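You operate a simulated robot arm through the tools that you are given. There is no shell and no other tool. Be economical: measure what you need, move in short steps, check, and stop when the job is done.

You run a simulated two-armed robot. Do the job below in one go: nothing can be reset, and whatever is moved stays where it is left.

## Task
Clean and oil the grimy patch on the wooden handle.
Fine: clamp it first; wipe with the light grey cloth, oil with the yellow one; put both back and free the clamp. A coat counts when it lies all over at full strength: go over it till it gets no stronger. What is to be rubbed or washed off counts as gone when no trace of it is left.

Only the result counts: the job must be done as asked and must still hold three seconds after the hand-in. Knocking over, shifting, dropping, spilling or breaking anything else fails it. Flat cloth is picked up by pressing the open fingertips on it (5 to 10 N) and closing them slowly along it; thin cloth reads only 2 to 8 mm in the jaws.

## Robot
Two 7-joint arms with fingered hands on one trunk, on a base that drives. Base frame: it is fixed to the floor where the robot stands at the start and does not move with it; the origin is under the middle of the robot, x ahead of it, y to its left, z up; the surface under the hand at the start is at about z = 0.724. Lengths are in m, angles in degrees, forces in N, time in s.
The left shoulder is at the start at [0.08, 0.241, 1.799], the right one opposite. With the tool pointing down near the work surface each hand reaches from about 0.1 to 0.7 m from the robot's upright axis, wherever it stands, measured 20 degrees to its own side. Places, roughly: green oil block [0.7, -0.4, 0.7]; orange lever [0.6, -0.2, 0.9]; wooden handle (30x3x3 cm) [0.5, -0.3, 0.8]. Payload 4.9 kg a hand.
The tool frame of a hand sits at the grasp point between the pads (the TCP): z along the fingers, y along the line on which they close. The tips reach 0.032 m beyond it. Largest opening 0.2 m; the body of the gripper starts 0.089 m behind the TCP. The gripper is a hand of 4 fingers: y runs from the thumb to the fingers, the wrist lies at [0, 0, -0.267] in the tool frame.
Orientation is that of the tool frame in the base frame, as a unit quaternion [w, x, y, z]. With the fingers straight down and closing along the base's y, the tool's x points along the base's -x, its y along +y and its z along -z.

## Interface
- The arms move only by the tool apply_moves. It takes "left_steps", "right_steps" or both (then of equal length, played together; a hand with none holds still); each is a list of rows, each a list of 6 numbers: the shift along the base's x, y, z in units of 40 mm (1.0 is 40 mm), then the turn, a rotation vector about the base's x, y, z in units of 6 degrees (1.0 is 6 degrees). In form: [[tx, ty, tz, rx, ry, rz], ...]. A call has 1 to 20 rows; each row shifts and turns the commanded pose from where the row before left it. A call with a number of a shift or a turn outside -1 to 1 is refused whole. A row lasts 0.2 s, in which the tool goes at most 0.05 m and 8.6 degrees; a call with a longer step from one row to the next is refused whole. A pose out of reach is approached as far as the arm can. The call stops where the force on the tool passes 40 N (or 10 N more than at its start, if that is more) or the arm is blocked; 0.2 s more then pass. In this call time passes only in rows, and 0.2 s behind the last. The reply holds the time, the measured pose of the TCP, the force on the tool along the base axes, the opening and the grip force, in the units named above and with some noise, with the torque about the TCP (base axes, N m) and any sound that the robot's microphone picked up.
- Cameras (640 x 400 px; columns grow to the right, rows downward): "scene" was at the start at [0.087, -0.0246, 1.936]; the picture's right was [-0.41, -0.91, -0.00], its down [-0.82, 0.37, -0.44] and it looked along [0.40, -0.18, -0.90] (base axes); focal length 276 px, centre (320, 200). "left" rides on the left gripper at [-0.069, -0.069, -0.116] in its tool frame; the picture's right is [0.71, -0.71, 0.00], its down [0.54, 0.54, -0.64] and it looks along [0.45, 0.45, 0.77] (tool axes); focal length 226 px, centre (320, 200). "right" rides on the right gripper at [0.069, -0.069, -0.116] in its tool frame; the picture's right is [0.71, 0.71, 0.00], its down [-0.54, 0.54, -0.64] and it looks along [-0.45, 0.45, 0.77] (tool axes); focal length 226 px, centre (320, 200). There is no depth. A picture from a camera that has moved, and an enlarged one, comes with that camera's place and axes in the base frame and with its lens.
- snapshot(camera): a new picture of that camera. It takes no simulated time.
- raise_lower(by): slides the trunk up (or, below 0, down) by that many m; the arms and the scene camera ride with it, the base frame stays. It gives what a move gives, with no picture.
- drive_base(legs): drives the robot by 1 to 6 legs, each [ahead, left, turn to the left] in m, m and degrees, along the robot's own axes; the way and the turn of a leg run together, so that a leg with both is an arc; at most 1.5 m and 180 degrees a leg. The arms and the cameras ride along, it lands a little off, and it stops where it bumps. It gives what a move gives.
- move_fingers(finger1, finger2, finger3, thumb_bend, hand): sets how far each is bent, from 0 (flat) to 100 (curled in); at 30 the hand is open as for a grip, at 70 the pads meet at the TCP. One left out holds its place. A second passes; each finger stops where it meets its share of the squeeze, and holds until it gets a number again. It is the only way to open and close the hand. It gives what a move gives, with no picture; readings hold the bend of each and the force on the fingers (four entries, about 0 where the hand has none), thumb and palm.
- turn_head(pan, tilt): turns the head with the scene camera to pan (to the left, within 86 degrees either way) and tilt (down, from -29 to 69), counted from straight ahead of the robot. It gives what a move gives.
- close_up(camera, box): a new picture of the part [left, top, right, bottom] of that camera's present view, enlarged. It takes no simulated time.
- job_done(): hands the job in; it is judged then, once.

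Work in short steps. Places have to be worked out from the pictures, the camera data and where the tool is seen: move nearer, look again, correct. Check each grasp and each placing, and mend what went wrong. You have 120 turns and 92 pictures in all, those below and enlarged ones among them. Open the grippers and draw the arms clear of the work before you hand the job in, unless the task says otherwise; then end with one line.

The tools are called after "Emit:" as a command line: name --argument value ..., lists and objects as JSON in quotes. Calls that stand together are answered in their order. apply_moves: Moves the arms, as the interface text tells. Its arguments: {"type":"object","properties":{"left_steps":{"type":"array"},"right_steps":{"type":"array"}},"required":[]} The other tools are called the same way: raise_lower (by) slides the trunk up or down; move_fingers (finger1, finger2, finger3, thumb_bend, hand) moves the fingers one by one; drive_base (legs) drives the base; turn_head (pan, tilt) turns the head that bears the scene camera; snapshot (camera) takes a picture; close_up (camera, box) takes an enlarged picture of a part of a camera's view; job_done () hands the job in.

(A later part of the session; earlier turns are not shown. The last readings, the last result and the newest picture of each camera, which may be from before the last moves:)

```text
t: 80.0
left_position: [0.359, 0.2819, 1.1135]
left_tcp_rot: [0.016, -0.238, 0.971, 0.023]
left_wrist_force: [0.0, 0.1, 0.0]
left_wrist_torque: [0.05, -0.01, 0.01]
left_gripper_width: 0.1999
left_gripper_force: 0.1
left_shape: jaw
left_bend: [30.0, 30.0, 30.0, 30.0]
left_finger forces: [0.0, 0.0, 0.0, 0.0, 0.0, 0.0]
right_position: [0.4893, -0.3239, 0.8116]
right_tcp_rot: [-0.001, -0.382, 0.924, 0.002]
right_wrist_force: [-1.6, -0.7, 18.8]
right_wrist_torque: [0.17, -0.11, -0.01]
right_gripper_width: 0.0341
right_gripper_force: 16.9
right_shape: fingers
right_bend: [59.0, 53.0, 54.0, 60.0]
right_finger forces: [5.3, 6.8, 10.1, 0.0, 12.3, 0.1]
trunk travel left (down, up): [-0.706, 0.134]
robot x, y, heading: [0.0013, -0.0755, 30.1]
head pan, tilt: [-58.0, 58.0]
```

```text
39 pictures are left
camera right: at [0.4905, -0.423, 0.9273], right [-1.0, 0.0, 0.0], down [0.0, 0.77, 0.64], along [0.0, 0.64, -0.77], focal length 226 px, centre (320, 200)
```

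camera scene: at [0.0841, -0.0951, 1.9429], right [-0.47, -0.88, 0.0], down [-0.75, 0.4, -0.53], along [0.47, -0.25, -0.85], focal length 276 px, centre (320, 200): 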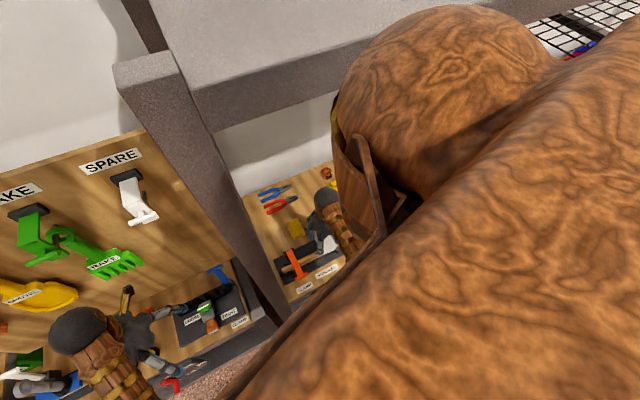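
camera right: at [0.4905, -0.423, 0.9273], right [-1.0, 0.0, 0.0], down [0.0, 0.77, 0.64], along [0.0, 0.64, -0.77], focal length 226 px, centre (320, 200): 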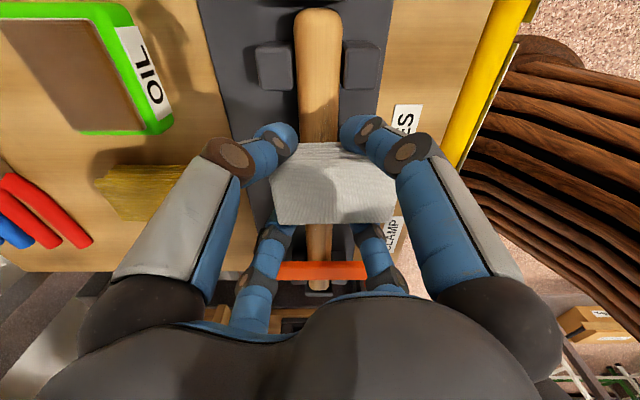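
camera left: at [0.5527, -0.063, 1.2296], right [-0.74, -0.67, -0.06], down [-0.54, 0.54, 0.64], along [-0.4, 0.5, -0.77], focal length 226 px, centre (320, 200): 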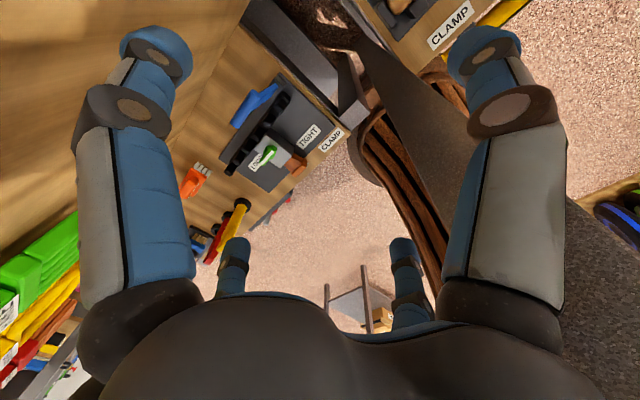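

Contact (19 N). I ease the force to about 10 N and start rubbing back and forth along the patch.

Emit:
apply_moves --right_steps '[[0, 0, 0.04, 0, 0, 0], [0, -0.35, 0, 0, 0, 0], [0, 0.4, 0, 0, 0, 0], [0, 0.4, 0, 0, 0, 0], [0, 0.4, 0, 0, 0, 0], [0, 0.4, 0, 0, 0, 0], [0, -0.4, 0, 0, 0, 0], [0, -0.4, 0, 0, 0, 0], [0, -0.4, 0, 0, 0, 0], [0, -0.4, 0, 0, 0, 0], [0, 0.4, 0, 0, 0, 0], [0, 0.4, 0, 0, 0, 0], [0, 0.4, 0, 0, 0, 0], [0, 0.4, 0, 0, 0, 0], [0, -0.4, 0, 0, 0, 0], [0, -0.4, 0, 0, 0, 0], [0, -0.4, 0, 0, 0, 0], [0, -0.4, 0, 0, 0, 0]]'

Emit:
snapshot --camera "right"

```text
t: 83.8
left_position: [0.3596, 0.2827, 1.114]
left_tcp_rot: [0.017, -0.238, 0.971, 0.023]
left_wrist_force: [-0.1, -0.3, 0.1]
left_wrist_torque: [0.01, 0.0, -0.02]
left_gripper_width: 0.1999
left_gripper_force: 0.1
left_shape: jaw
left_bend: [30.0, 30.0, 30.0, 30.0]
left_finger forces: [0.0, 0.0, 0.0, 0.1, 0.0, 0.0]
right_position: [0.49, -0.3387, 0.8118]
right_tcp_rot: [-0.001, -0.383, 0.924, 0.002]
right_wrist_force: [-0.5, 3.0, 6.3]
right_wrist_torque: [0.14, -0.05, 0.02]
right_gripper_width: 0.0341
right_gripper_force: 16.8
right_shape: fingers
right_bend: [59.0, 53.0, 54.0, 61.0]
right_finger forces: [4.2, 7.5, 10.7, 0.1, 10.2, 0.1]
trunk travel left (down, up): [-0.706, 0.134]
robot x, y, heading: [0.0035, -0.0825, 30.0]
head pan, tilt: [-58.0, 58.0]
```

```text
38 pictures are left
camera right: at [0.4914, -0.4372, 0.928], right [-1.0, 0.0, 0.0], down [0.0, 0.76, 0.64], along [0.0, 0.64, -0.76], focal length 226 px, centre (320, 200)
```

right: 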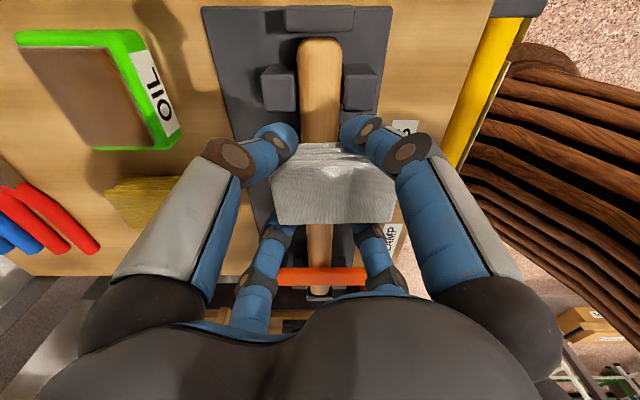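

Rubbing works well (6 N, cloth held). Another round with small sideways offsets to cover the flanks, then I lift aside to inspect.

Emit:
apply_moves --right_steps '[[0.2, 0, -0.03, 0, 0, 0], [0, 0.4, 0, 0, 0, 0], [0, 0.4, 0, 0, 0, 0], [0, 0.4, 0, 0, 0, 0], [0, 0.5, 0, 0, 0, 0], [-0.4, 0, 0, 0, 0, 0], [0, -0.5, 0, 0, 0, 0], [0, -0.4, 0, 0, 0, 0], [0, -0.4, 0, 0, 0, 0], [0, -0.4, 0, 0, 0, 0], [0.2, 0, 0, 0, 0, 0], [0, 0.4, 0, 0, 0, 0], [0, 0.4, 0, 0, 0, 0], [0, 0.4, 0, 0, 0, 0], [0, 0.5, 0, 0, 0, 0]]'

Emit:
apply_moves --right_steps '[[0, 0, 0.5, 0, 0, 0], [0, 0, 0.9, 0, 0, 0], [0.5, 0.6, 0.9, 0, 0, 0], [0.5, 0.8, 0, 0, 0, 0], [0.5, 0.8, 0, 0, 0, 0]]'

Emit:
snapshot --camera "right"

```text
t: 87.0
left_position: [0.3606, 0.2821, 1.1128]
left_tcp_rot: [0.016, -0.237, 0.971, 0.023]
left_wrist_force: [-0.1, -0.5, -0.2]
left_wrist_torque: [-0.02, 0.01, -0.02]
left_gripper_width: 0.1998
left_gripper_force: 0.0
left_shape: jaw
left_bend: [30.0, 30.0, 30.0, 30.0]
left_finger forces: [0.0, 0.0, 0.0, 0.0, 0.0, 0.0]
right_position: [0.4891, -0.2683, 0.8119]
right_tcp_rot: [-0.002, -0.384, 0.924, 0.002]
right_wrist_force: [0.2, -1.2, 4.7]
right_wrist_torque: [-0.01, -0.03, -0.01]
right_gripper_width: 0.0337
right_gripper_force: 16.8
right_shape: fingers
right_bend: [59.0, 53.0, 54.0, 60.0]
right_finger forces: [5.5, 6.4, 9.8, 0.1, 12.3, 0.0]
trunk travel left (down, up): [-0.706, 0.134]
robot x, y, heading: [-0.0025, -0.0814, 30.0]
head pan, tilt: [-58.0, 58.0]
```

```text
t: 88.2
left_position: [0.3616, 0.2831, 1.113]
left_tcp_rot: [0.016, -0.237, 0.971, 0.023]
left_wrist_force: [0.3, 0.1, 0.2]
left_wrist_torque: [0.01, 0.04, -0.02]
left_gripper_width: 0.2
left_gripper_force: 0.1
left_shape: jaw
left_bend: [30.0, 30.0, 30.0, 30.0]
left_finger forces: [0.1, 0.0, 0.1, 0.1, 0.1, 0.1]
right_position: [0.549, -0.1812, 0.9014]
right_tcp_rot: [-0.002, -0.383, 0.924, 0.001]
right_wrist_force: [0.7, -0.5, -1.6]
right_wrist_torque: [0.02, 0.0, -0.02]
right_gripper_width: 0.0337
right_gripper_force: 16.4
right_shape: fingers
right_bend: [59.0, 53.0, 54.0, 60.0]
right_finger forces: [4.9, 6.8, 9.9, 0.0, 11.8, 0.0]
trunk travel left (down, up): [-0.706, 0.134]
robot x, y, heading: [0.0005, -0.0769, 30.2]
head pan, tilt: [-58.0, 58.0]
```

```text
37 pictures are left
camera right: at [0.5509, -0.2797, 1.0177], right [-1.0, 0.0, 0.0], down [0.0, 0.77, 0.64], along [0.0, 0.64, -0.77], focal length 226 px, centre (320, 200)
```

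right: 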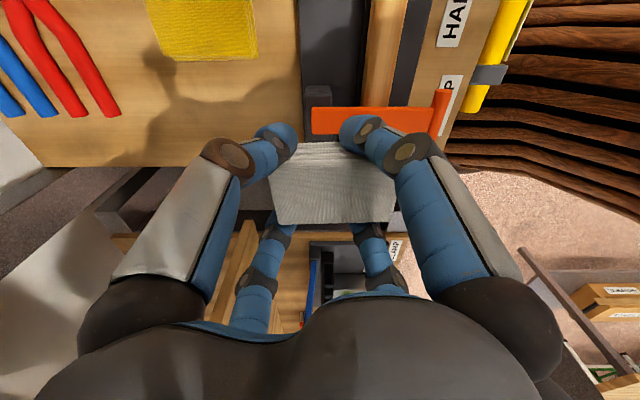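

The patch is out of view; I move the hand back to the right and forward, beside the patch, to look at it.

Emit:
apply_moves --right_steps '[[0.3, -0.9, 0.5, 0, 0, 0], [0.5, -0.9, 0.5, 0, 0, 0], [0.5, -0.9, 0.5, 0, 0, 0], [0, -0.9, 0, 0, 0, 0], [0, -0.9, 0, 0, 0, 0]]'

Emit:
close_up --camera "right" --box '[300, 0, 540, 150]'

```text
t: 89.5
left_position: [0.3606, 0.2811, 1.1152]
left_tcp_rot: [0.016, -0.238, 0.971, 0.024]
left_wrist_force: [-1.3, -0.4, -0.6]
left_wrist_torque: [0.0, 0.03, 0.0]
left_gripper_width: 0.2002
left_gripper_force: 0.1
left_shape: jaw
left_bend: [30.0, 30.0, 30.0, 30.0]
left_finger forces: [0.0, 0.0, 0.0, 0.0, 0.1, 0.0]
right_position: [0.6013, -0.3633, 0.9622]
right_tcp_rot: [-0.002, -0.384, 0.923, 0.002]
right_wrist_force: [0.1, 0.1, 0.2]
right_wrist_torque: [0.02, 0.01, -0.01]
right_gripper_width: 0.0339
right_gripper_force: 16.5
right_shape: fingers
right_bend: [59.0, 53.0, 54.0, 60.0]
right_finger forces: [4.9, 6.9, 10.0, 0.1, 11.7, 0.0]
trunk travel left (down, up): [-0.706, 0.134]
robot x, y, heading: [-0.0011, -0.0791, 29.9]
head pan, tilt: [-58.0, 58.0]
```

```text
2.67 times, centred on (420, 75) of right
camera zoom: at [0.603, -0.4621, 1.0784], right [-1.0, 0.0, 0.0], down [0.0, 0.76, 0.64], along [0.0, 0.64, -0.76], focal length 603 px, centre (53, 533)
```

zoom: 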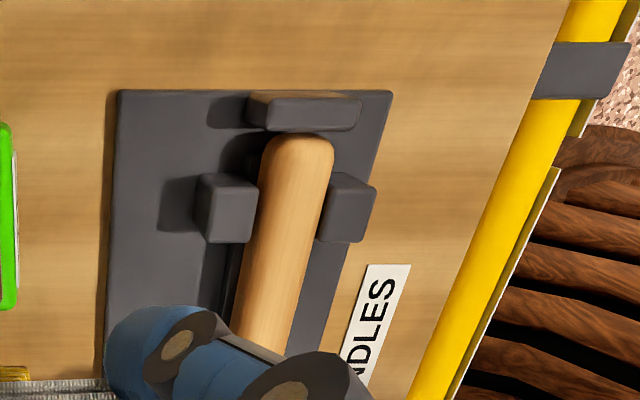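

The finger hides the middle; shifting +y by 8 cm brings the patch into the free part of the view.

Emit:
apply_moves --right_steps '[[0, 1, 0.3, 0, 0, 0], [0, 1, 0.3, 0, 0, 0], [0, 0.2, 0, 0, 0, 0]]'

Emit:
close_up --camera "right" --box '[300, 0, 540, 150]'

```text
t: 90.2
left_position: [0.3605, 0.281, 1.1132]
left_tcp_rot: [0.016, -0.238, 0.971, 0.023]
left_wrist_force: [0.7, 0.8, 0.5]
left_wrist_torque: [-0.02, 0.01, 0.01]
left_gripper_width: 0.2001
left_gripper_force: 0.0
left_shape: jaw
left_bend: [30.0, 30.0, 30.0, 30.0]
left_finger forces: [0.1, 0.0, 0.0, 0.1, 0.0, 0.0]
right_position: [0.5982, -0.2745, 0.9876]
right_tcp_rot: [-0.002, -0.383, 0.924, 0.001]
right_wrist_force: [0.4, -0.3, -1.3]
right_wrist_torque: [-0.01, 0.04, 0.0]
right_gripper_width: 0.0339
right_gripper_force: 16.8
right_shape: fingers
right_bend: [59.0, 53.0, 54.0, 60.0]
right_finger forces: [5.1, 6.8, 9.9, 0.1, 11.6, 0.0]
trunk travel left (down, up): [-0.706, 0.134]
robot x, y, heading: [-0.0017, -0.0787, 29.9]
head pan, tilt: [-58.0, 58.0]
```

```text
2.67 times, centred on (420, 75) of right
camera zoom: at [0.6005, -0.373, 1.1032], right [-1.0, 0.0, 0.0], down [0.0, 0.76, 0.64], along [0.0, 0.64, -0.76], focal length 603 px, centre (53, 533)
```

zoom: 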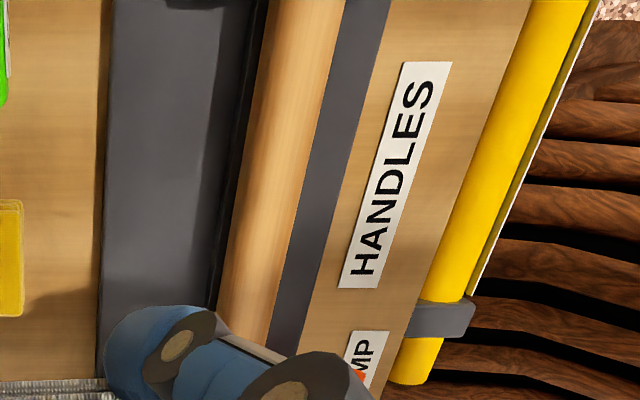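

The patch looks clean from this side. I check the robot-side flank with the scene camera.

Emit:
close_up --camera "scene" --box '[260, 220, 370, 300]'

```text
5.00 times, centred on (315, 260) of scene
camera zoom: at [0.0875, -0.0948, 1.9428], right [-0.47, -0.88, 0.0], down [-0.75, 0.4, -0.53], along [0.47, -0.25, -0.85], focal length 1377 px, centre (345, -100)
```

zoom: 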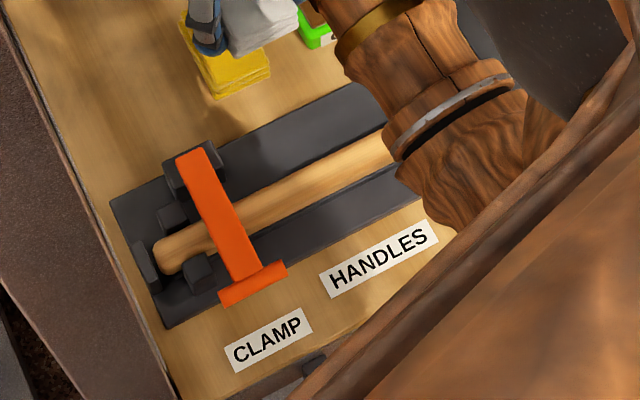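

Partly hidden by the forearm; I look from the robot side with the hand camera.

Emit:
apply_moves --right_steps '[[-1, 0, 0, 0, 0, 0], [-1, 0, 0, 0, 0, 0], [-1, 0, 0, 0, 0, 0], [-1, 0, 0, 0, 0, 0], [-1, -0.3, 0, 0, 0, 0]]'

Emit:
close_up --camera "right" --box '[100, 0, 340, 150]'

```text
t: 91.5
left_position: [0.3588, 0.2808, 1.1152]
left_tcp_rot: [0.018, -0.238, 0.971, 0.023]
left_wrist_force: [-0.2, 0.0, 0.6]
left_wrist_torque: [0.07, -0.05, -0.01]
left_gripper_width: 0.1998
left_gripper_force: 0.1
left_shape: jaw
left_bend: [30.0, 30.0, 30.0, 30.0]
left_finger forces: [0.0, 0.0, 0.1, 0.0, 0.0, 0.0]
right_position: [0.3988, -0.2894, 0.9882]
right_tcp_rot: [0.0, -0.384, 0.923, 0.001]
right_wrist_force: [-0.3, 0.4, -0.1]
right_wrist_torque: [0.0, -0.05, 0.0]
right_gripper_width: 0.0338
right_gripper_force: 16.5
right_shape: fingers
right_bend: [59.0, 53.0, 54.0, 60.0]
right_finger forces: [5.1, 6.7, 10.0, 0.0, 11.7, 0.0]
trunk travel left (down, up): [-0.706, 0.134]
robot x, y, heading: [0.0015, -0.0777, 29.8]
head pan, tilt: [-58.0, 58.0]
```

```text
2.67 times, centred on (220, 75) of right
camera zoom: at [0.4005, -0.3881, 1.1039], right [-1.0, 0.0, 0.0], down [0.0, 0.76, 0.65], along [0.0, 0.65, -0.76], focal length 603 px, centre (587, 533)
```

zoom: 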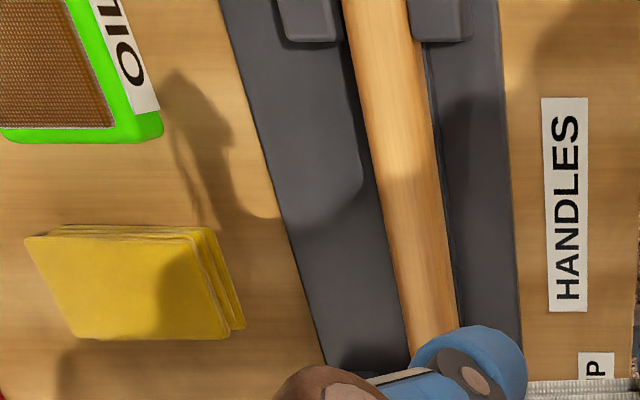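

Clean on both flanks. I carry the grey cloth back to its spot (0.665, −0.157).

Emit:
apply_moves --right_steps '[[0.95, 0.2, 0, 0, 0, 0], [0.95, 0.5, 0, 0, 0, 0], [0.95, 0.5, 0, 0, 0, 0], [0.95, 0.5, 0, 0, 0, 0], [0.95, 0.5, 0, 0, 0, 0], [0.95, 0.5, 0, 0, 0, 0], [0.95, 0.6, 0, 0, 0, 0], [0, 0, -1, 0, 0, 0], [0, 0, -1, 0, 0, 0], [0, 0, -1, 0, 0, 0], [0, 0, -1, 0, 0, 0]]'

Emit:
snapshot --camera "right"

```text
t: 93.8
left_position: [0.3615, 0.2816, 1.1139]
left_tcp_rot: [0.016, -0.238, 0.971, 0.024]
left_wrist_force: [0.5, 0.3, -0.2]
left_wrist_torque: [-0.01, 0.03, 0.02]
left_gripper_width: 0.1999
left_gripper_force: 0.1
left_shape: jaw
left_bend: [30.0, 30.0, 30.0, 30.0]
left_finger forces: [0.0, 0.1, 0.0, 0.0, 0.0, 0.0]
right_position: [0.6677, -0.155, 0.8258]
right_tcp_rot: [-0.001, -0.383, 0.924, 0.001]
right_wrist_force: [0.7, -0.6, -1.7]
right_wrist_torque: [-0.01, 0.01, 0.03]
right_gripper_width: 0.0339
right_gripper_force: 16.5
right_shape: fingers
right_bend: [59.0, 53.0, 54.0, 60.0]
right_finger forces: [5.1, 6.6, 10.0, 0.0, 11.6, 0.0]
trunk travel left (down, up): [-0.706, 0.134]
robot x, y, heading: [0.0034, -0.0806, 29.8]
head pan, tilt: [-58.0, 58.0]
```

```text
32 pictures are left
camera right: at [0.6689, -0.2538, 0.9417], right [-1.0, 0.0, 0.0], down [0.0, 0.76, 0.64], along [0.0, 0.64, -0.76], focal length 226 px, centre (320, 200)
```

right: 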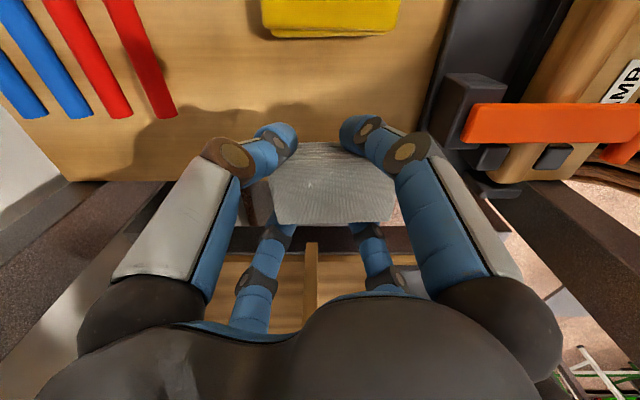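

Over the spot; I correct y by −5 mm (pad sits slightly forward in the grip) and lower to the bench.

Emit:
apply_moves --right_steps '[[-0.07, -0.12, -0.5, 0, 0, 0], [0, 0, -0.4, 0, 0, 0], [0, 0, -0.15, 0, 0, 0], [0, 0, -0.1, 0, 0, 0], [0, 0, -0.1, 0, 0, 0]]'

```text
t: 95.0
left_position: [0.361, 0.283, 1.1138]
left_tcp_rot: [0.016, -0.238, 0.971, 0.023]
left_wrist_force: [-0.4, -0.8, 0.0]
left_wrist_torque: [-0.01, 0.07, -0.01]
left_gripper_width: 0.2001
left_gripper_force: 0.0
left_shape: jaw
left_bend: [30.0, 30.0, 30.0, 30.0]
left_finger forces: [0.0, 0.0, 0.0, 0.0, 0.1, 0.1]
right_position: [0.6651, -0.1589, 0.7753]
right_tcp_rot: [-0.001, -0.384, 0.924, 0.001]
right_wrist_force: [0.0, -0.3, -0.5]
right_wrist_torque: [-0.02, 0.01, -0.03]
right_gripper_width: 0.0338
right_gripper_force: 16.1
right_shape: fingers
right_bend: [59.0, 53.0, 54.0, 60.0]
right_finger forces: [5.1, 6.7, 10.0, 0.0, 11.7, 0.0]
trunk travel left (down, up): [-0.706, 0.134]
robot x, y, heading: [-0.0014, -0.0791, 29.9]
head pan, tilt: [-58.0, 58.0]
```

No contact yet; a little further down.

Emit:
apply_moves --right_steps '[[0, 0, -0.1, 0, 0, 0], [0, 0, -0.1, 0, 0, 0]]'

```text
t: 95.7
left_position: [0.3615, 0.2811, 1.114]
left_tcp_rot: [0.016, -0.238, 0.971, 0.023]
left_wrist_force: [0.7, 1.0, -0.1]
left_wrist_torque: [-0.04, -0.02, 0.01]
left_gripper_width: 0.2001
left_gripper_force: 0.0
left_shape: jaw
left_bend: [30.0, 30.0, 30.0, 30.0]
left_finger forces: [0.1, 0.0, 0.1, 0.1, 0.0, 0.1]
right_position: [0.6644, -0.159, 0.7687]
right_tcp_rot: [-0.001, -0.383, 0.924, 0.002]
right_wrist_force: [0.1, -0.1, -1.5]
right_wrist_torque: [0.02, 0.01, 0.02]
right_gripper_width: 0.0342
right_gripper_force: 16.5
right_shape: fingers
right_bend: [59.0, 53.0, 54.0, 60.0]
right_finger forces: [5.1, 6.7, 10.1, 0.0, 11.6, 0.1]
trunk travel left (down, up): [-0.706, 0.134]
robot x, y, heading: [0.0021, -0.0803, 30.2]
head pan, tilt: [-58.0, 58.0]
```

Emit:
apply_moves --right_steps '[[0, 0, -0.1, 0, 0, 0], [0, 0, -0.1, 0, 0, 0]]'

Emit:
snapshot --camera "right"

```text
t: 96.2
left_position: [0.3579, 0.2816, 1.1157]
left_tcp_rot: [0.017, -0.238, 0.971, 0.023]
left_wrist_force: [0.0, 0.1, -0.6]
left_wrist_torque: [0.01, -0.01, 0.0]
left_gripper_width: 0.2001
left_gripper_force: 0.1
left_shape: jaw
left_bend: [30.0, 30.0, 30.0, 30.0]
left_finger forces: [0.0, 0.0, 0.0, 0.0, 0.1, 0.1]
right_position: [0.6644, -0.1579, 0.763]
right_tcp_rot: [0.001, -0.382, 0.924, 0.002]
right_wrist_force: [-0.6, -0.4, 14.8]
right_wrist_torque: [0.6, 0.36, -0.03]
right_gripper_width: 0.0341
right_gripper_force: 25.6
right_shape: fingers
right_bend: [59.0, 53.0, 54.0, 60.0]
right_finger forces: [5.5, 19.8, 13.8, 0.1, 12.3, 0.0]
trunk travel left (down, up): [-0.706, 0.134]
robot x, y, heading: [-0.0027, -0.0796, 30.2]
head pan, tilt: [-58.0, 58.0]
```

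```text
31 pictures are left
camera right: at [0.6654, -0.2574, 0.8791], right [-1.0, 0.0, 0.0], down [0.0, 0.76, 0.64], along [0.0, 0.64, -0.76], focal length 226 px, centre (320, 200)
```

right: 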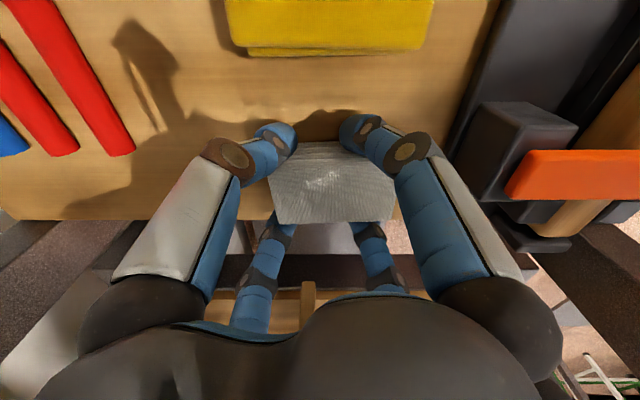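

The fingertips touch the bench (table ≈0.724), the pad is down to within a few mm. I ease up 1 mm and open.

Emit:
apply_moves --right_steps '[[0, 0, 0.04, 0, 0, 0]]'

Emit:
move_fingers --hand "right" --finger1 49 --finger2 49 --finger3 49 --thumb_bend 49

Emit:
apply_moves --right_steps '[[0, 0, 0.5, 0, 0, 0], [0, 0, 0.9, 0, 0, 0], [0, 0, 0.9, 0, 0, 0], [0, 0, 0.9, 0, 0, 0]]'

Emit:
snapshot --camera "right"

```text
t: 96.7
left_position: [0.3607, 0.2809, 1.1157]
left_tcp_rot: [0.017, -0.238, 0.971, 0.023]
left_wrist_force: [-0.3, 0.1, 0.5]
left_wrist_torque: [-0.02, 0.0, -0.02]
left_gripper_width: 0.1998
left_gripper_force: 0.1
left_shape: jaw
left_bend: [30.0, 30.0, 30.0, 30.0]
left_finger forces: [0.1, 0.1, 0.1, 0.0, 0.0, 0.0]
right_position: [0.6648, -0.1597, 0.7635]
right_tcp_rot: [-0.001, -0.383, 0.924, 0.002]
right_wrist_force: [1.2, 0.7, 9.8]
right_wrist_torque: [0.41, -0.08, -0.04]
right_gripper_width: 0.034
right_gripper_force: 21.9
right_shape: fingers
right_bend: [59.0, 53.0, 54.0, 60.0]
right_finger forces: [5.1, 10.6, 16.3, 0.0, 11.8, 0.0]
trunk travel left (down, up): [-0.706, 0.134]
robot x, y, heading: [0.0021, -0.0816, 29.9]
head pan, tilt: [-58.0, 58.0]
```

```text
t: 97.7
left_position: [0.3605, 0.2824, 1.1149]
left_tcp_rot: [0.016, -0.238, 0.971, 0.023]
left_wrist_force: [-0.5, -0.4, 0.1]
left_wrist_torque: [-0.03, 0.0, -0.01]
left_gripper_width: 0.2
left_gripper_force: 0.1
left_shape: jaw
left_bend: [30.0, 30.0, 30.0, 30.0]
left_finger forces: [0.0, 0.1, 0.0, 0.0, 0.2, 0.0]
right_position: [0.6646, -0.1587, 0.7622]
right_tcp_rot: [-0.002, -0.383, 0.924, 0.002]
right_wrist_force: [-1.5, -0.4, 4.8]
right_wrist_torque: [-0.02, -0.15, 0.01]
right_gripper_width: 0.0708
right_gripper_force: 2.6
right_shape: fingers
right_bend: [49.0, 49.0, 49.0, 49.0]
right_finger forces: [0.0, 0.0, 2.6, 0.0, 2.6, 0.1]
trunk travel left (down, up): [-0.706, 0.134]
robot x, y, heading: [0.0005, -0.0804, 30.0]
head pan, tilt: [-58.0, 58.0]
```

```text
t: 98.7
left_position: [0.3603, 0.2825, 1.113]
left_tcp_rot: [0.016, -0.238, 0.971, 0.022]
left_wrist_force: [-0.6, 0.2, -0.2]
left_wrist_torque: [-0.02, -0.02, -0.01]
left_gripper_width: 0.1998
left_gripper_force: 0.1
left_shape: jaw
left_bend: [30.0, 30.0, 30.0, 30.0]
left_finger forces: [0.0, 0.0, 0.0, 0.0, 0.0, 0.0]
right_position: [0.6633, -0.1601, 0.892]
right_tcp_rot: [-0.002, -0.383, 0.924, 0.002]
right_wrist_force: [0.2, -1.4, -0.2]
right_wrist_torque: [0.02, 0.0, -0.03]
right_gripper_width: 0.0724
right_gripper_force: 0.0
right_shape: fingers
right_bend: [49.0, 49.0, 49.0, 49.0]
right_finger forces: [0.0, 0.0, 0.0, 0.0, 0.0, 0.0]
trunk travel left (down, up): [-0.706, 0.134]
robot x, y, heading: [0.0003, -0.0813, 29.8]
head pan, tilt: [-58.0, 58.0]
```

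```text
30 pictures are left
camera right: at [0.6653, -0.2589, 1.0068], right [-1.0, 0.0, 0.0], down [0.0, 0.77, 0.64], along [0.0, 0.64, -0.77], focal length 226 px, centre (320, 200)
```

right: 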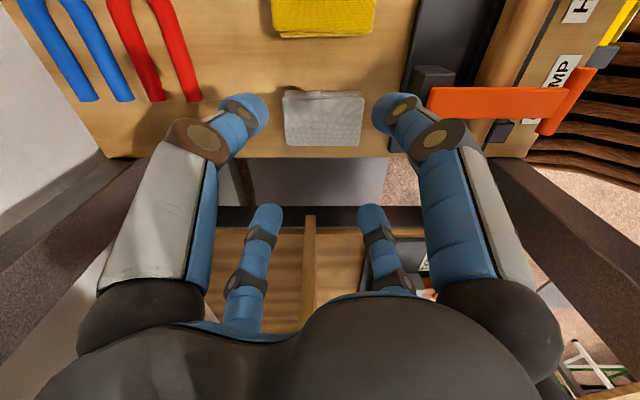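

The grey cloth is back within ~5 mm of its place. Now over to the yellow cloth, ≈(0.661,−0.27).

Emit:
apply_moves --right_steps '[[0, -0.95, 0, 0, 0, 0], [0, -0.95, 0, 0, 0, 0], [0, -0.9, 0, 0, 0, 0], [0, 0, -0.9, 0, 0, 0]]'

Emit:
snapshot --camera "right"

```text
t: 99.7
left_position: [0.3622, 0.2823, 1.1144]
left_tcp_rot: [0.016, -0.238, 0.971, 0.023]
left_wrist_force: [-0.9, -0.5, 0.1]
left_wrist_torque: [0.01, 0.01, 0.01]
left_gripper_width: 0.2
left_gripper_force: 0.1
left_shape: jaw
left_bend: [30.0, 30.0, 30.0, 30.0]
left_finger forces: [0.0, 0.0, 0.1, 0.0, 0.1, 0.0]
right_position: [0.6655, -0.2709, 0.8553]
right_tcp_rot: [-0.001, -0.383, 0.924, 0.001]
right_wrist_force: [-0.1, 0.2, -0.5]
right_wrist_torque: [0.01, 0.0, -0.01]
right_gripper_width: 0.0725
right_gripper_force: 0.0
right_shape: fingers
right_bend: [49.0, 49.0, 49.0, 49.0]
right_finger forces: [0.0, 0.0, 0.0, 0.0, 0.1, 0.0]
trunk travel left (down, up): [-0.706, 0.134]
robot x, y, heading: [-0.0008, -0.0784, 29.9]
head pan, tilt: [-58.0, 58.0]
```

```text
29 pictures are left
camera right: at [0.6673, -0.3693, 0.9712], right [-1.0, 0.0, 0.0], down [0.0, 0.77, 0.64], along [0.0, 0.64, -0.77], focal length 226 px, centre (320, 200)
```

right: 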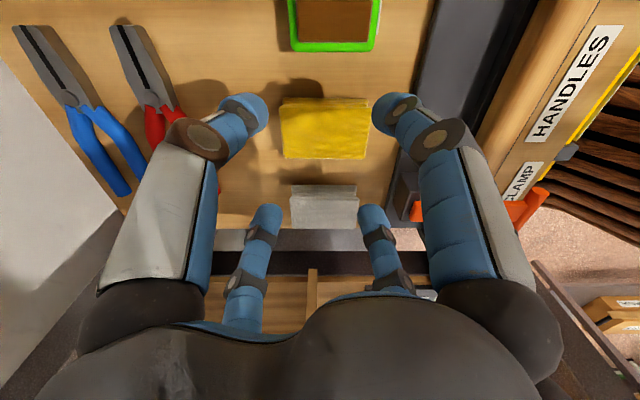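

Yellow cloth: x 0.62–0.705, y −0.303…−0.246. I centre and descend to the same grasp height, then close gradually.

Emit:
apply_moves --right_steps '[[-0.07, -0.08, -0.7, 0, 0, 0], [0, 0, -0.7, 0, 0, 0], [0, 0, -0.35, 0, 0, 0], [0, 0, -0.25, 0, 0, 0]]'

Emit:
move_fingers --hand "right" --finger1 56 --finger2 56 --finger3 56 --thumb_bend 56

Emit:
move_fingers --hand "right" --finger1 62 --finger2 62 --finger3 62 --thumb_bend 62

Emit:
snapshot --camera "right"

```text
t: 100.7
left_position: [0.3601, 0.2821, 1.1144]
left_tcp_rot: [0.017, -0.238, 0.971, 0.023]
left_wrist_force: [0.2, 0.4, 0.5]
left_wrist_torque: [-0.02, -0.02, 0.0]
left_gripper_width: 0.2002
left_gripper_force: 0.0
left_shape: jaw
left_bend: [30.0, 30.0, 30.0, 30.0]
left_finger forces: [0.2, 0.1, 0.1, 0.0, 0.1, 0.0]
right_position: [0.662, -0.2757, 0.7752]
right_tcp_rot: [-0.001, -0.383, 0.924, 0.002]
right_wrist_force: [0.6, -0.4, 0.6]
right_wrist_torque: [0.0, 0.04, 0.03]
right_gripper_width: 0.0725
right_gripper_force: 0.6
right_shape: fingers
right_bend: [49.0, 49.0, 49.0, 49.0]
right_finger forces: [0.1, 0.1, 0.1, 0.0, 0.0, 0.0]
trunk travel left (down, up): [-0.706, 0.134]
robot x, y, heading: [0.0011, -0.0788, 29.9]
head pan, tilt: [-58.0, 58.0]
```

```text
t: 101.7
left_position: [0.3604, 0.2817, 1.1144]
left_tcp_rot: [0.016, -0.237, 0.971, 0.023]
left_wrist_force: [-0.2, 0.9, -1.2]
left_wrist_torque: [0.02, -0.03, 0.0]
left_gripper_width: 0.1999
left_gripper_force: 0.1
left_shape: jaw
left_bend: [30.0, 30.0, 30.0, 30.0]
left_finger forces: [0.0, 0.0, 0.0, 0.1, 0.1, 0.1]
right_position: [0.6611, -0.2756, 0.7738]
right_tcp_rot: [-0.001, -0.383, 0.924, 0.002]
right_wrist_force: [0.7, -0.3, 0.0]
right_wrist_torque: [0.0, 0.0, -0.02]
right_gripper_width: 0.0569
right_gripper_force: 7.5
right_shape: fingers
right_bend: [53.0, 53.0, 53.0, 54.0]
right_finger forces: [3.1, 3.3, 4.1, 0.0, 4.5, 0.0]
trunk travel left (down, up): [-0.706, 0.134]
robot x, y, heading: [0.0001, -0.0803, 30.1]
head pan, tilt: [-58.0, 58.0]
```

```text
t: 102.7
left_position: [0.3613, 0.2816, 1.1135]
left_tcp_rot: [0.016, -0.238, 0.971, 0.022]
left_wrist_force: [0.4, -0.7, -0.1]
left_wrist_torque: [0.04, -0.03, -0.01]
left_gripper_width: 0.2001
left_gripper_force: 0.2
left_shape: jaw
left_bend: [30.0, 30.0, 30.0, 30.0]
left_finger forces: [0.1, 0.1, 0.0, 0.1, 0.0, 0.0]
right_position: [0.6623, -0.2745, 0.7745]
right_tcp_rot: [-0.002, -0.383, 0.924, 0.002]
right_wrist_force: [0.3, -0.9, 0.9]
right_wrist_torque: [0.01, 0.01, 0.03]
right_gripper_width: 0.0484
right_gripper_force: 15.8
right_shape: fingers
right_bend: [56.0, 53.0, 54.0, 57.0]
right_finger forces: [5.7, 7.4, 8.4, 0.0, 10.4, 0.0]
trunk travel left (down, up): [-0.706, 0.134]
robot x, y, heading: [-0.0006, -0.078, 29.9]
head pan, tilt: [-58.0, 58.0]
```

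```text
28 pictures are left
camera right: at [0.6629, -0.3739, 0.89], right [-1.0, 0.0, 0.0], down [0.0, 0.77, 0.64], along [0.0, 0.64, -0.77], focal length 226 px, centre (320, 200)
```

right: 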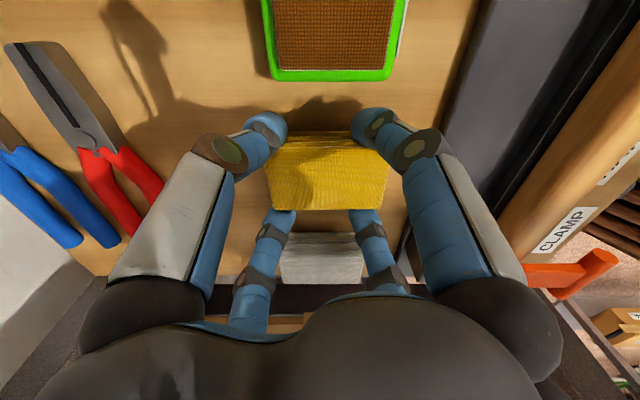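

Held (16 N). I firm up, lift and go over the oil block (≈(0.655,−0.39)) to look at it.

Emit:
move_fingers --hand "right" --finger1 66 --finger2 66 --finger3 66 --thumb_bend 66

Emit:
apply_moves --right_steps '[[0, 0, 0.4, 0, 0, 0], [0, 0, 0.9, 0, 0, 0], [0, 0, 0.9, 0, 0, 0], [0, 0, 0.3, 0, 0, 0]]'

Emit:
snapshot --camera "right"

```text
t: 103.7
left_position: [0.3598, 0.2825, 1.1133]
left_tcp_rot: [0.016, -0.238, 0.971, 0.023]
left_wrist_force: [-0.4, -0.7, -0.3]
left_wrist_torque: [0.01, 0.01, -0.02]
left_gripper_width: 0.1998
left_gripper_force: 0.0
left_shape: jaw
left_bend: [30.0, 30.0, 30.0, 30.0]
left_finger forces: [0.1, 0.1, 0.1, 0.1, 0.1, 0.2]
right_position: [0.6625, -0.2753, 0.7739]
right_tcp_rot: [-0.001, -0.381, 0.925, 0.001]
right_wrist_force: [1.2, -1.1, 0.4]
right_wrist_torque: [0.03, 0.03, 0.05]
right_gripper_width: 0.0426
right_gripper_force: 19.2
right_shape: fingers
right_bend: [57.0, 52.0, 54.0, 60.0]
right_finger forces: [5.4, 8.0, 11.0, 0.0, 14.3, 0.1]
trunk travel left (down, up): [-0.706, 0.134]
robot x, y, heading: [-0.0013, -0.0732, 29.9]
head pan, tilt: [-58.0, 58.0]
```

```text
t: 104.7
left_position: [0.3609, 0.2817, 1.1142]
left_tcp_rot: [0.016, -0.237, 0.971, 0.023]
left_wrist_force: [0.5, -0.9, 0.4]
left_wrist_torque: [-0.02, -0.03, 0.01]
left_gripper_width: 0.1998
left_gripper_force: 0.0
left_shape: jaw
left_bend: [30.0, 30.0, 30.0, 30.0]
left_finger forces: [0.1, 0.1, 0.1, 0.0, 0.0, 0.1]
right_position: [0.6605, -0.2752, 0.8755]
right_tcp_rot: [-0.002, -0.383, 0.924, 0.003]
right_wrist_force: [-1.2, 0.0, -1.5]
right_wrist_torque: [-0.01, -0.01, -0.01]
right_gripper_width: 0.0423
right_gripper_force: 19.8
right_shape: fingers
right_bend: [58.0, 52.0, 53.0, 60.0]
right_finger forces: [5.1, 8.4, 11.2, 0.1, 14.4, 0.0]
trunk travel left (down, up): [-0.706, 0.134]
robot x, y, heading: [-0.002, -0.0809, 29.9]
head pan, tilt: [-58.0, 58.0]
```

```text
27 pictures are left
camera right: at [0.6623, -0.3741, 0.9911], right [-1.0, 0.0, 0.0], down [0.0, 0.76, 0.64], along [0.0, 0.64, -0.76], focal length 226 px, centre (320, 200)
```

right: 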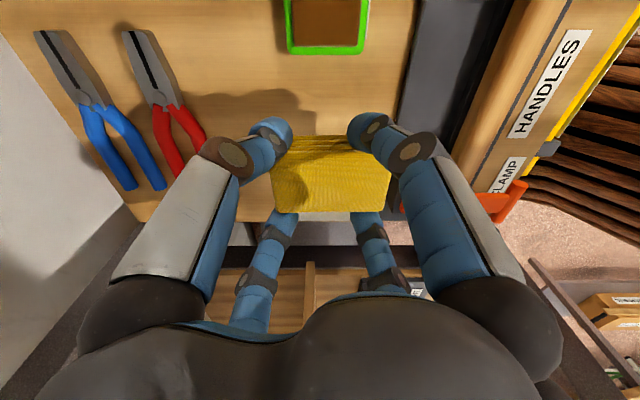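

Oil block top centre ≈(0.657,−0.381). I move over it and lower to contact.

Emit:
apply_moves --right_steps '[[0, -0.9, 0, 0, 0, 0], [-0.1, -0.9, 0, 0, 0, 0], [0, -0.85, 0, 0, 0, 0], [0, 0, -0.5, 0, 0, 0], [0, 0, -0.4, 0, 0, 0]]'

Emit:
snapshot --camera "right"

```text
t: 105.8
left_position: [0.3611, 0.2814, 1.1135]
left_tcp_rot: [0.015, -0.238, 0.971, 0.023]
left_wrist_force: [0.2, 0.4, -0.5]
left_wrist_torque: [-0.02, 0.03, 0.0]
left_gripper_width: 0.2
left_gripper_force: 0.0
left_shape: jaw
left_bend: [30.0, 30.0, 30.0, 30.0]
left_finger forces: [0.0, 0.0, 0.0, 0.0, 0.0, 0.0]
right_position: [0.6588, -0.3812, 0.8399]
right_tcp_rot: [-0.002, -0.383, 0.924, 0.001]
right_wrist_force: [-0.1, -0.1, -0.7]
right_wrist_torque: [-0.01, 0.01, 0.0]
right_gripper_width: 0.0419
right_gripper_force: 19.5
right_shape: fingers
right_bend: [58.0, 52.0, 53.0, 60.0]
right_finger forces: [5.2, 8.3, 11.3, 0.0, 14.4, 0.1]
trunk travel left (down, up): [-0.706, 0.134]
robot x, y, heading: [-0.0002, -0.0797, 30.3]
head pan, tilt: [-58.0, 58.0]
```

```text
26 pictures are left
camera right: at [0.6596, -0.4795, 0.9551], right [-1.0, 0.0, 0.0], down [0.0, 0.77, 0.64], along [0.0, 0.64, -0.77], focal length 226 px, centre (320, 200)
```

right: 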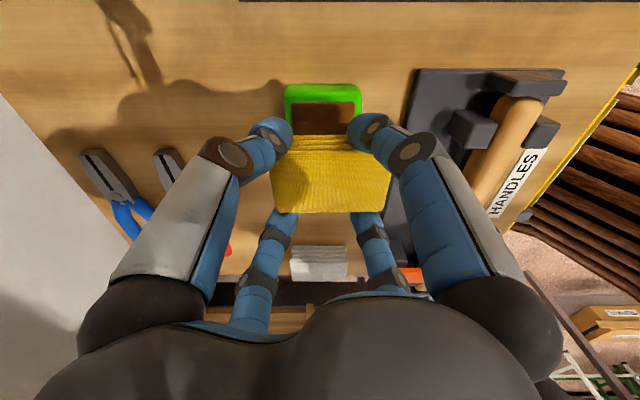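

Aligned well (block y −0.425…−0.345). Lower slowly until a light press.

Emit:
apply_moves --right_steps '[[0, -0.1, -0.3, 0, 0, 0], [0, 0, -0.2, 0, 0, 0], [0, 0, -0.12, 0, 0, 0]]'

Emit:
apply_moves --right_steps '[[0, 0, -0.1, 0, 0, 0], [0, 0, -0.1, 0, 0, 0]]'

```text
t: 106.7
left_position: [0.3603, 0.2817, 1.1144]
left_tcp_rot: [0.016, -0.238, 0.971, 0.023]
left_wrist_force: [0.4, -0.4, -0.1]
left_wrist_torque: [-0.04, -0.02, 0.02]
left_gripper_width: 0.1997
left_gripper_force: 0.0
left_shape: jaw
left_bend: [30.0, 30.0, 30.0, 30.0]
left_finger forces: [0.0, 0.1, 0.1, 0.1, 0.0, 0.0]
right_position: [0.6567, -0.3857, 0.8147]
right_tcp_rot: [-0.001, -0.382, 0.924, 0.0]
right_wrist_force: [0.3, -0.2, -0.1]
right_wrist_torque: [0.03, 0.0, -0.01]
right_gripper_width: 0.0423
right_gripper_force: 19.7
right_shape: fingers
right_bend: [58.0, 52.0, 53.0, 60.0]
right_finger forces: [5.2, 8.2, 11.3, 0.0, 14.4, 0.0]
trunk travel left (down, up): [-0.706, 0.134]
robot x, y, heading: [-0.0002, -0.0782, 30.0]
head pan, tilt: [-58.0, 58.0]
```

```text
t: 107.2
left_position: [0.3581, 0.283, 1.1149]
left_tcp_rot: [0.018, -0.238, 0.971, 0.022]
left_wrist_force: [0.7, 0.4, -0.6]
left_wrist_torque: [-0.03, -0.01, -0.01]
left_gripper_width: 0.2
left_gripper_force: 0.0
left_shape: jaw
left_bend: [30.0, 30.0, 30.0, 30.0]
left_finger forces: [0.0, 0.0, 0.0, 0.0, 0.0, 0.0]
right_position: [0.6572, -0.3856, 0.8097]
right_tcp_rot: [0.001, -0.383, 0.924, -0.001]
right_wrist_force: [0.7, -1.9, 19.0]
right_wrist_torque: [0.29, -0.11, -0.08]
right_gripper_width: 0.0405
right_gripper_force: 20.5
right_shape: fingers
right_bend: [58.0, 52.0, 53.0, 60.0]
right_finger forces: [5.5, 8.1, 11.7, 0.0, 16.1, 0.0]
trunk travel left (down, up): [-0.706, 0.134]
robot x, y, heading: [0.0005, -0.0786, 30.2]
head pan, tilt: [-58.0, 58.0]
```

Pressing 19 N on the oil pad; I ease a hair, hold still about 1.5 s so the cloth takes oil, then lift.

Emit:
apply_moves --right_steps '[[0, 0, 0.03, 0, 0, 0], [0, 0, 0, 0, 0, 0], [0, 0, 0, 0, 0, 0], [0, 0, 0, 0, 0, 0], [0, 0, 0, 0, 0, 0], [0, 0, 0, 0, 0, 0], [0, 0, 0, 0, 0, 0]]'

Emit:
apply_moves --right_steps '[[0, 0, 0.5, 0, 0, 0], [0, 0, 0.9, 0, 0, 0], [0, 0, 0.9, 0, 0, 0], [-0.5, 0.5, 0.5, 0, 0, 0], [-0.9, 0.4, 0, 0, 0, 0], [-0.9, 0.4, 0, 0, 0, 0], [-0.9, 0.2, 0, 0, 0, 0], [-0.97, 0, 0, 0, 0, 0]]'

Emit:
snapshot --camera "right"

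```text
t: 108.8
left_position: [0.3593, 0.2826, 1.1145]
left_tcp_rot: [0.017, -0.238, 0.971, 0.023]
left_wrist_force: [0.2, -0.1, -0.1]
left_wrist_torque: [-0.03, 0.02, -0.01]
left_gripper_width: 0.2001
left_gripper_force: 0.1
left_shape: jaw
left_bend: [30.0, 30.0, 30.0, 30.0]
left_finger forces: [0.0, 0.0, 0.0, 0.1, 0.0, 0.0]
right_position: [0.6578, -0.3853, 0.809]
right_tcp_rot: [0.0, -0.382, 0.924, 0.0]
right_wrist_force: [3.4, -1.6, 23.1]
right_wrist_torque: [0.19, -0.37, -0.03]
right_gripper_width: 0.0397
right_gripper_force: 20.9
right_shape: fingers
right_bend: [58.0, 52.0, 53.0, 60.0]
right_finger forces: [5.9, 7.8, 11.7, 0.1, 16.3, 0.1]
trunk travel left (down, up): [-0.706, 0.134]
robot x, y, heading: [-0.0058, -0.0786, 29.8]
head pan, tilt: [-58.0, 58.0]
```

```text
t: 110.7
left_position: [0.3583, 0.2809, 1.1152]
left_tcp_rot: [0.018, -0.238, 0.971, 0.023]
left_wrist_force: [0.2, 0.7, 0.3]
left_wrist_torque: [0.01, -0.04, -0.03]
left_gripper_width: 0.2001
left_gripper_force: 0.1
left_shape: jaw
left_bend: [30.0, 30.0, 30.0, 30.0]
left_finger forces: [0.1, 0.0, 0.0, 0.0, 0.0, 0.0]
right_position: [0.4912, -0.3214, 0.9188]
right_tcp_rot: [0.0, -0.382, 0.924, 0.002]
right_wrist_force: [-0.3, -0.2, -0.6]
right_wrist_torque: [-0.01, 0.0, 0.04]
right_gripper_width: 0.0398
right_gripper_force: 18.8
right_shape: fingers
right_bend: [58.0, 52.0, 53.0, 60.0]
right_finger forces: [5.0, 8.0, 11.2, 0.1, 14.4, 0.0]
trunk travel left (down, up): [-0.706, 0.134]
robot x, y, heading: [-0.0026, -0.0789, 30.0]
head pan, tilt: [-58.0, 58.0]
```

```text
25 pictures are left
camera right: at [0.4925, -0.4204, 1.0349], right [-1.0, 0.0, 0.0], down [0.0, 0.76, 0.64], along [0.0, 0.64, -0.76], focal length 226 px, centre (320, 200)
```

right: 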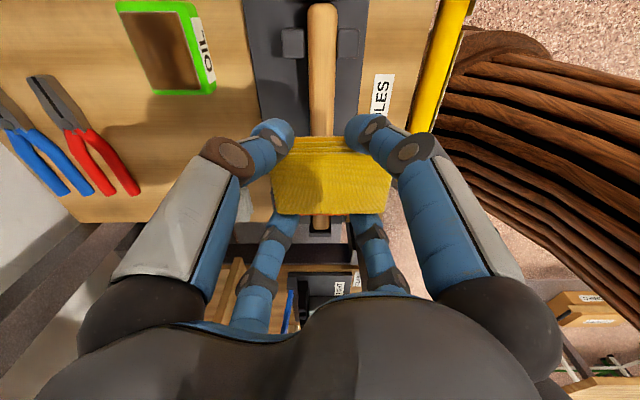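

Above the patch now with the oiled cloth, block in place. Descend to contact.

Emit:
apply_moves --right_steps '[[0, -0.05, -0.8, 0, 0, 0], [0, 0, -0.8, 0, 0, 0], [0, 0, -0.5, 0, 0, 0], [0, 0, -0.25, 0, 0, 0], [0, 0, -0.12, 0, 0, 0], [0, 0, -0.12, 0, 0, 0]]'

```text
t: 112.0
left_position: [0.3595, 0.2814, 1.1134]
left_tcp_rot: [0.017, -0.238, 0.971, 0.023]
left_wrist_force: [0.7, 0.4, 0.3]
left_wrist_torque: [-0.01, 0.02, -0.03]
left_gripper_width: 0.1998
left_gripper_force: 0.1
left_shape: jaw
left_bend: [30.0, 30.0, 30.0, 30.0]
left_finger forces: [0.0, 0.0, 0.0, 0.0, 0.0, 0.0]
right_position: [0.4899, -0.3262, 0.8177]
right_tcp_rot: [-0.001, -0.382, 0.924, 0.001]
right_wrist_force: [-1.1, -2.0, 30.6]
right_wrist_torque: [0.36, -0.24, -0.04]
right_gripper_width: 0.0346
right_gripper_force: 21.7
right_shape: fingers
right_bend: [59.0, 52.0, 53.0, 61.0]
right_finger forces: [5.7, 8.9, 12.7, 0.1, 17.1, 0.0]
trunk travel left (down, up): [-0.706, 0.134]
robot x, y, heading: [-0.0012, -0.0795, 30.2]
head pan, tilt: [-58.0, 58.0]
```

30 N — I ease off and rub along the patch as before, with small sideways offsets.

Emit:
apply_moves --right_steps '[[0, 0, 0.06, 0, 0, 0], [0, -0.3, 0, 0, 0, 0], [0, 0.4, 0, 0, 0, 0], [0, 0.4, 0, 0, 0, 0], [0, 0.4, 0, 0, 0, 0], [0, 0.45, 0, 0, 0, 0], [0.2, 0, 0, 0, 0, 0], [0, -0.45, 0, 0, 0, 0], [0, -0.4, 0, 0, 0, 0], [0, -0.4, 0, 0, 0, 0], [0, -0.4, 0, 0, 0, 0], [-0.4, 0, 0, 0, 0, 0], [0, 0.4, 0, 0, 0, 0], [0, 0.4, 0, 0, 0, 0], [0, 0.4, 0, 0, 0, 0], [0, 0.45, 0, 0, 0, 0], [0.2, 0, 0, 0, 0, 0]]'

Emit:
apply_moves --right_steps '[[0, -0.45, 0, 0, 0, 0], [0, -0.4, 0, 0, 0, 0], [0, -0.4, 0, 0, 0, 0], [0, -0.4, 0, 0, 0, 0], [0, 0.4, 0, 0, 0, 0], [0, 0.4, 0, 0, 0, 0], [0, 0.4, 0, 0, 0, 0], [0, 0.45, 0, 0, 0, 0], [0, -0.45, 0, 0, 0, 0], [0, -0.4, 0, 0, 0, 0], [0, -0.4, 0, 0, 0, 0], [0, -0.4, 0, 0, 0, 0], [0, 0.4, 0, 0, 0, 0], [0, 0.4, 0, 0, 0, 0], [0, 0.4, 0, 0, 0, 0], [0, 0.45, 0, 0, 0, 0]]'

```text
t: 115.7
left_position: [0.3612, 0.2815, 1.1133]
left_tcp_rot: [0.016, -0.238, 0.971, 0.023]
left_wrist_force: [0.0, -0.9, 0.5]
left_wrist_torque: [0.05, 0.01, 0.03]
left_gripper_width: 0.2
left_gripper_force: 0.1
left_shape: jaw
left_bend: [30.0, 30.0, 30.0, 30.0]
left_finger forces: [0.0, 0.1, 0.0, 0.0, 0.1, 0.0]
right_position: [0.4919, -0.2716, 0.8179]
right_tcp_rot: [-0.001, -0.383, 0.924, 0.001]
right_wrist_force: [0.4, 0.3, -0.1]
right_wrist_torque: [0.09, 0.01, 0.02]
right_gripper_width: 0.0331
right_gripper_force: 20.8
right_shape: fingers
right_bend: [59.0, 52.0, 53.0, 61.0]
right_finger forces: [5.3, 8.1, 12.7, 0.1, 14.9, 0.0]
trunk travel left (down, up): [-0.706, 0.134]
robot x, y, heading: [0.0004, -0.0777, 30.2]
head pan, tilt: [-58.0, 58.0]
```

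```text
t: 119.0
left_position: [0.3602, 0.2825, 1.1135]
left_tcp_rot: [0.016, -0.237, 0.971, 0.023]
left_wrist_force: [0.0, 0.0, -0.3]
left_wrist_torque: [-0.01, -0.01, -0.03]
left_gripper_width: 0.2001
left_gripper_force: 0.0
left_shape: jaw
left_bend: [30.0, 30.0, 30.0, 30.0]
left_finger forces: [0.0, 0.0, 0.1, 0.1, 0.0, 0.0]
right_position: [0.4893, -0.2723, 0.8192]
right_tcp_rot: [-0.002, -0.383, 0.924, 0.001]
right_wrist_force: [0.7, -0.9, 0.9]
right_wrist_torque: [0.01, -0.03, 0.01]
right_gripper_width: 0.0331
right_gripper_force: 20.8
right_shape: fingers
right_bend: [59.0, 52.0, 53.0, 61.0]
right_finger forces: [5.5, 8.0, 12.5, 0.0, 15.3, 0.1]
trunk travel left (down, up): [-0.706, 0.134]
robot x, y, heading: [-0.0002, -0.0795, 30.0]
head pan, tilt: [-58.0, 58.0]
```

Force has dropped to zero as the pad slid a little; I press down again to ~8 N and check before stroking on.

Emit:
apply_moves --right_steps '[[0, 0, -0.07, 0, 0, 0], [0, 0, -0.05, 0, 0, 0]]'

```text
t: 119.7
left_position: [0.3582, 0.2814, 1.1146]
left_tcp_rot: [0.017, -0.238, 0.971, 0.022]
left_wrist_force: [0.5, 0.1, 0.7]
left_wrist_torque: [-0.02, 0.0, -0.01]
left_gripper_width: 0.1999
left_gripper_force: 0.2
left_shape: jaw
left_bend: [30.0, 30.0, 30.0, 30.0]
left_finger forces: [0.0, 0.1, 0.0, 0.1, 0.1, 0.1]
right_position: [0.4907, -0.2723, 0.8156]
right_tcp_rot: [0.0, -0.383, 0.924, 0.0]
right_wrist_force: [0.0, -4.3, 34.6]
right_wrist_torque: [0.15, -0.35, -0.06]
right_gripper_width: 0.0326
right_gripper_force: 24.0
right_shape: fingers
right_bend: [59.0, 52.0, 53.0, 61.0]
right_finger forces: [6.5, 8.5, 13.6, 0.1, 19.9, 0.0]
trunk travel left (down, up): [-0.706, 0.134]
robot x, y, heading: [-0.0032, -0.0804, 30.2]
head pan, tilt: [-58.0, 58.0]
```

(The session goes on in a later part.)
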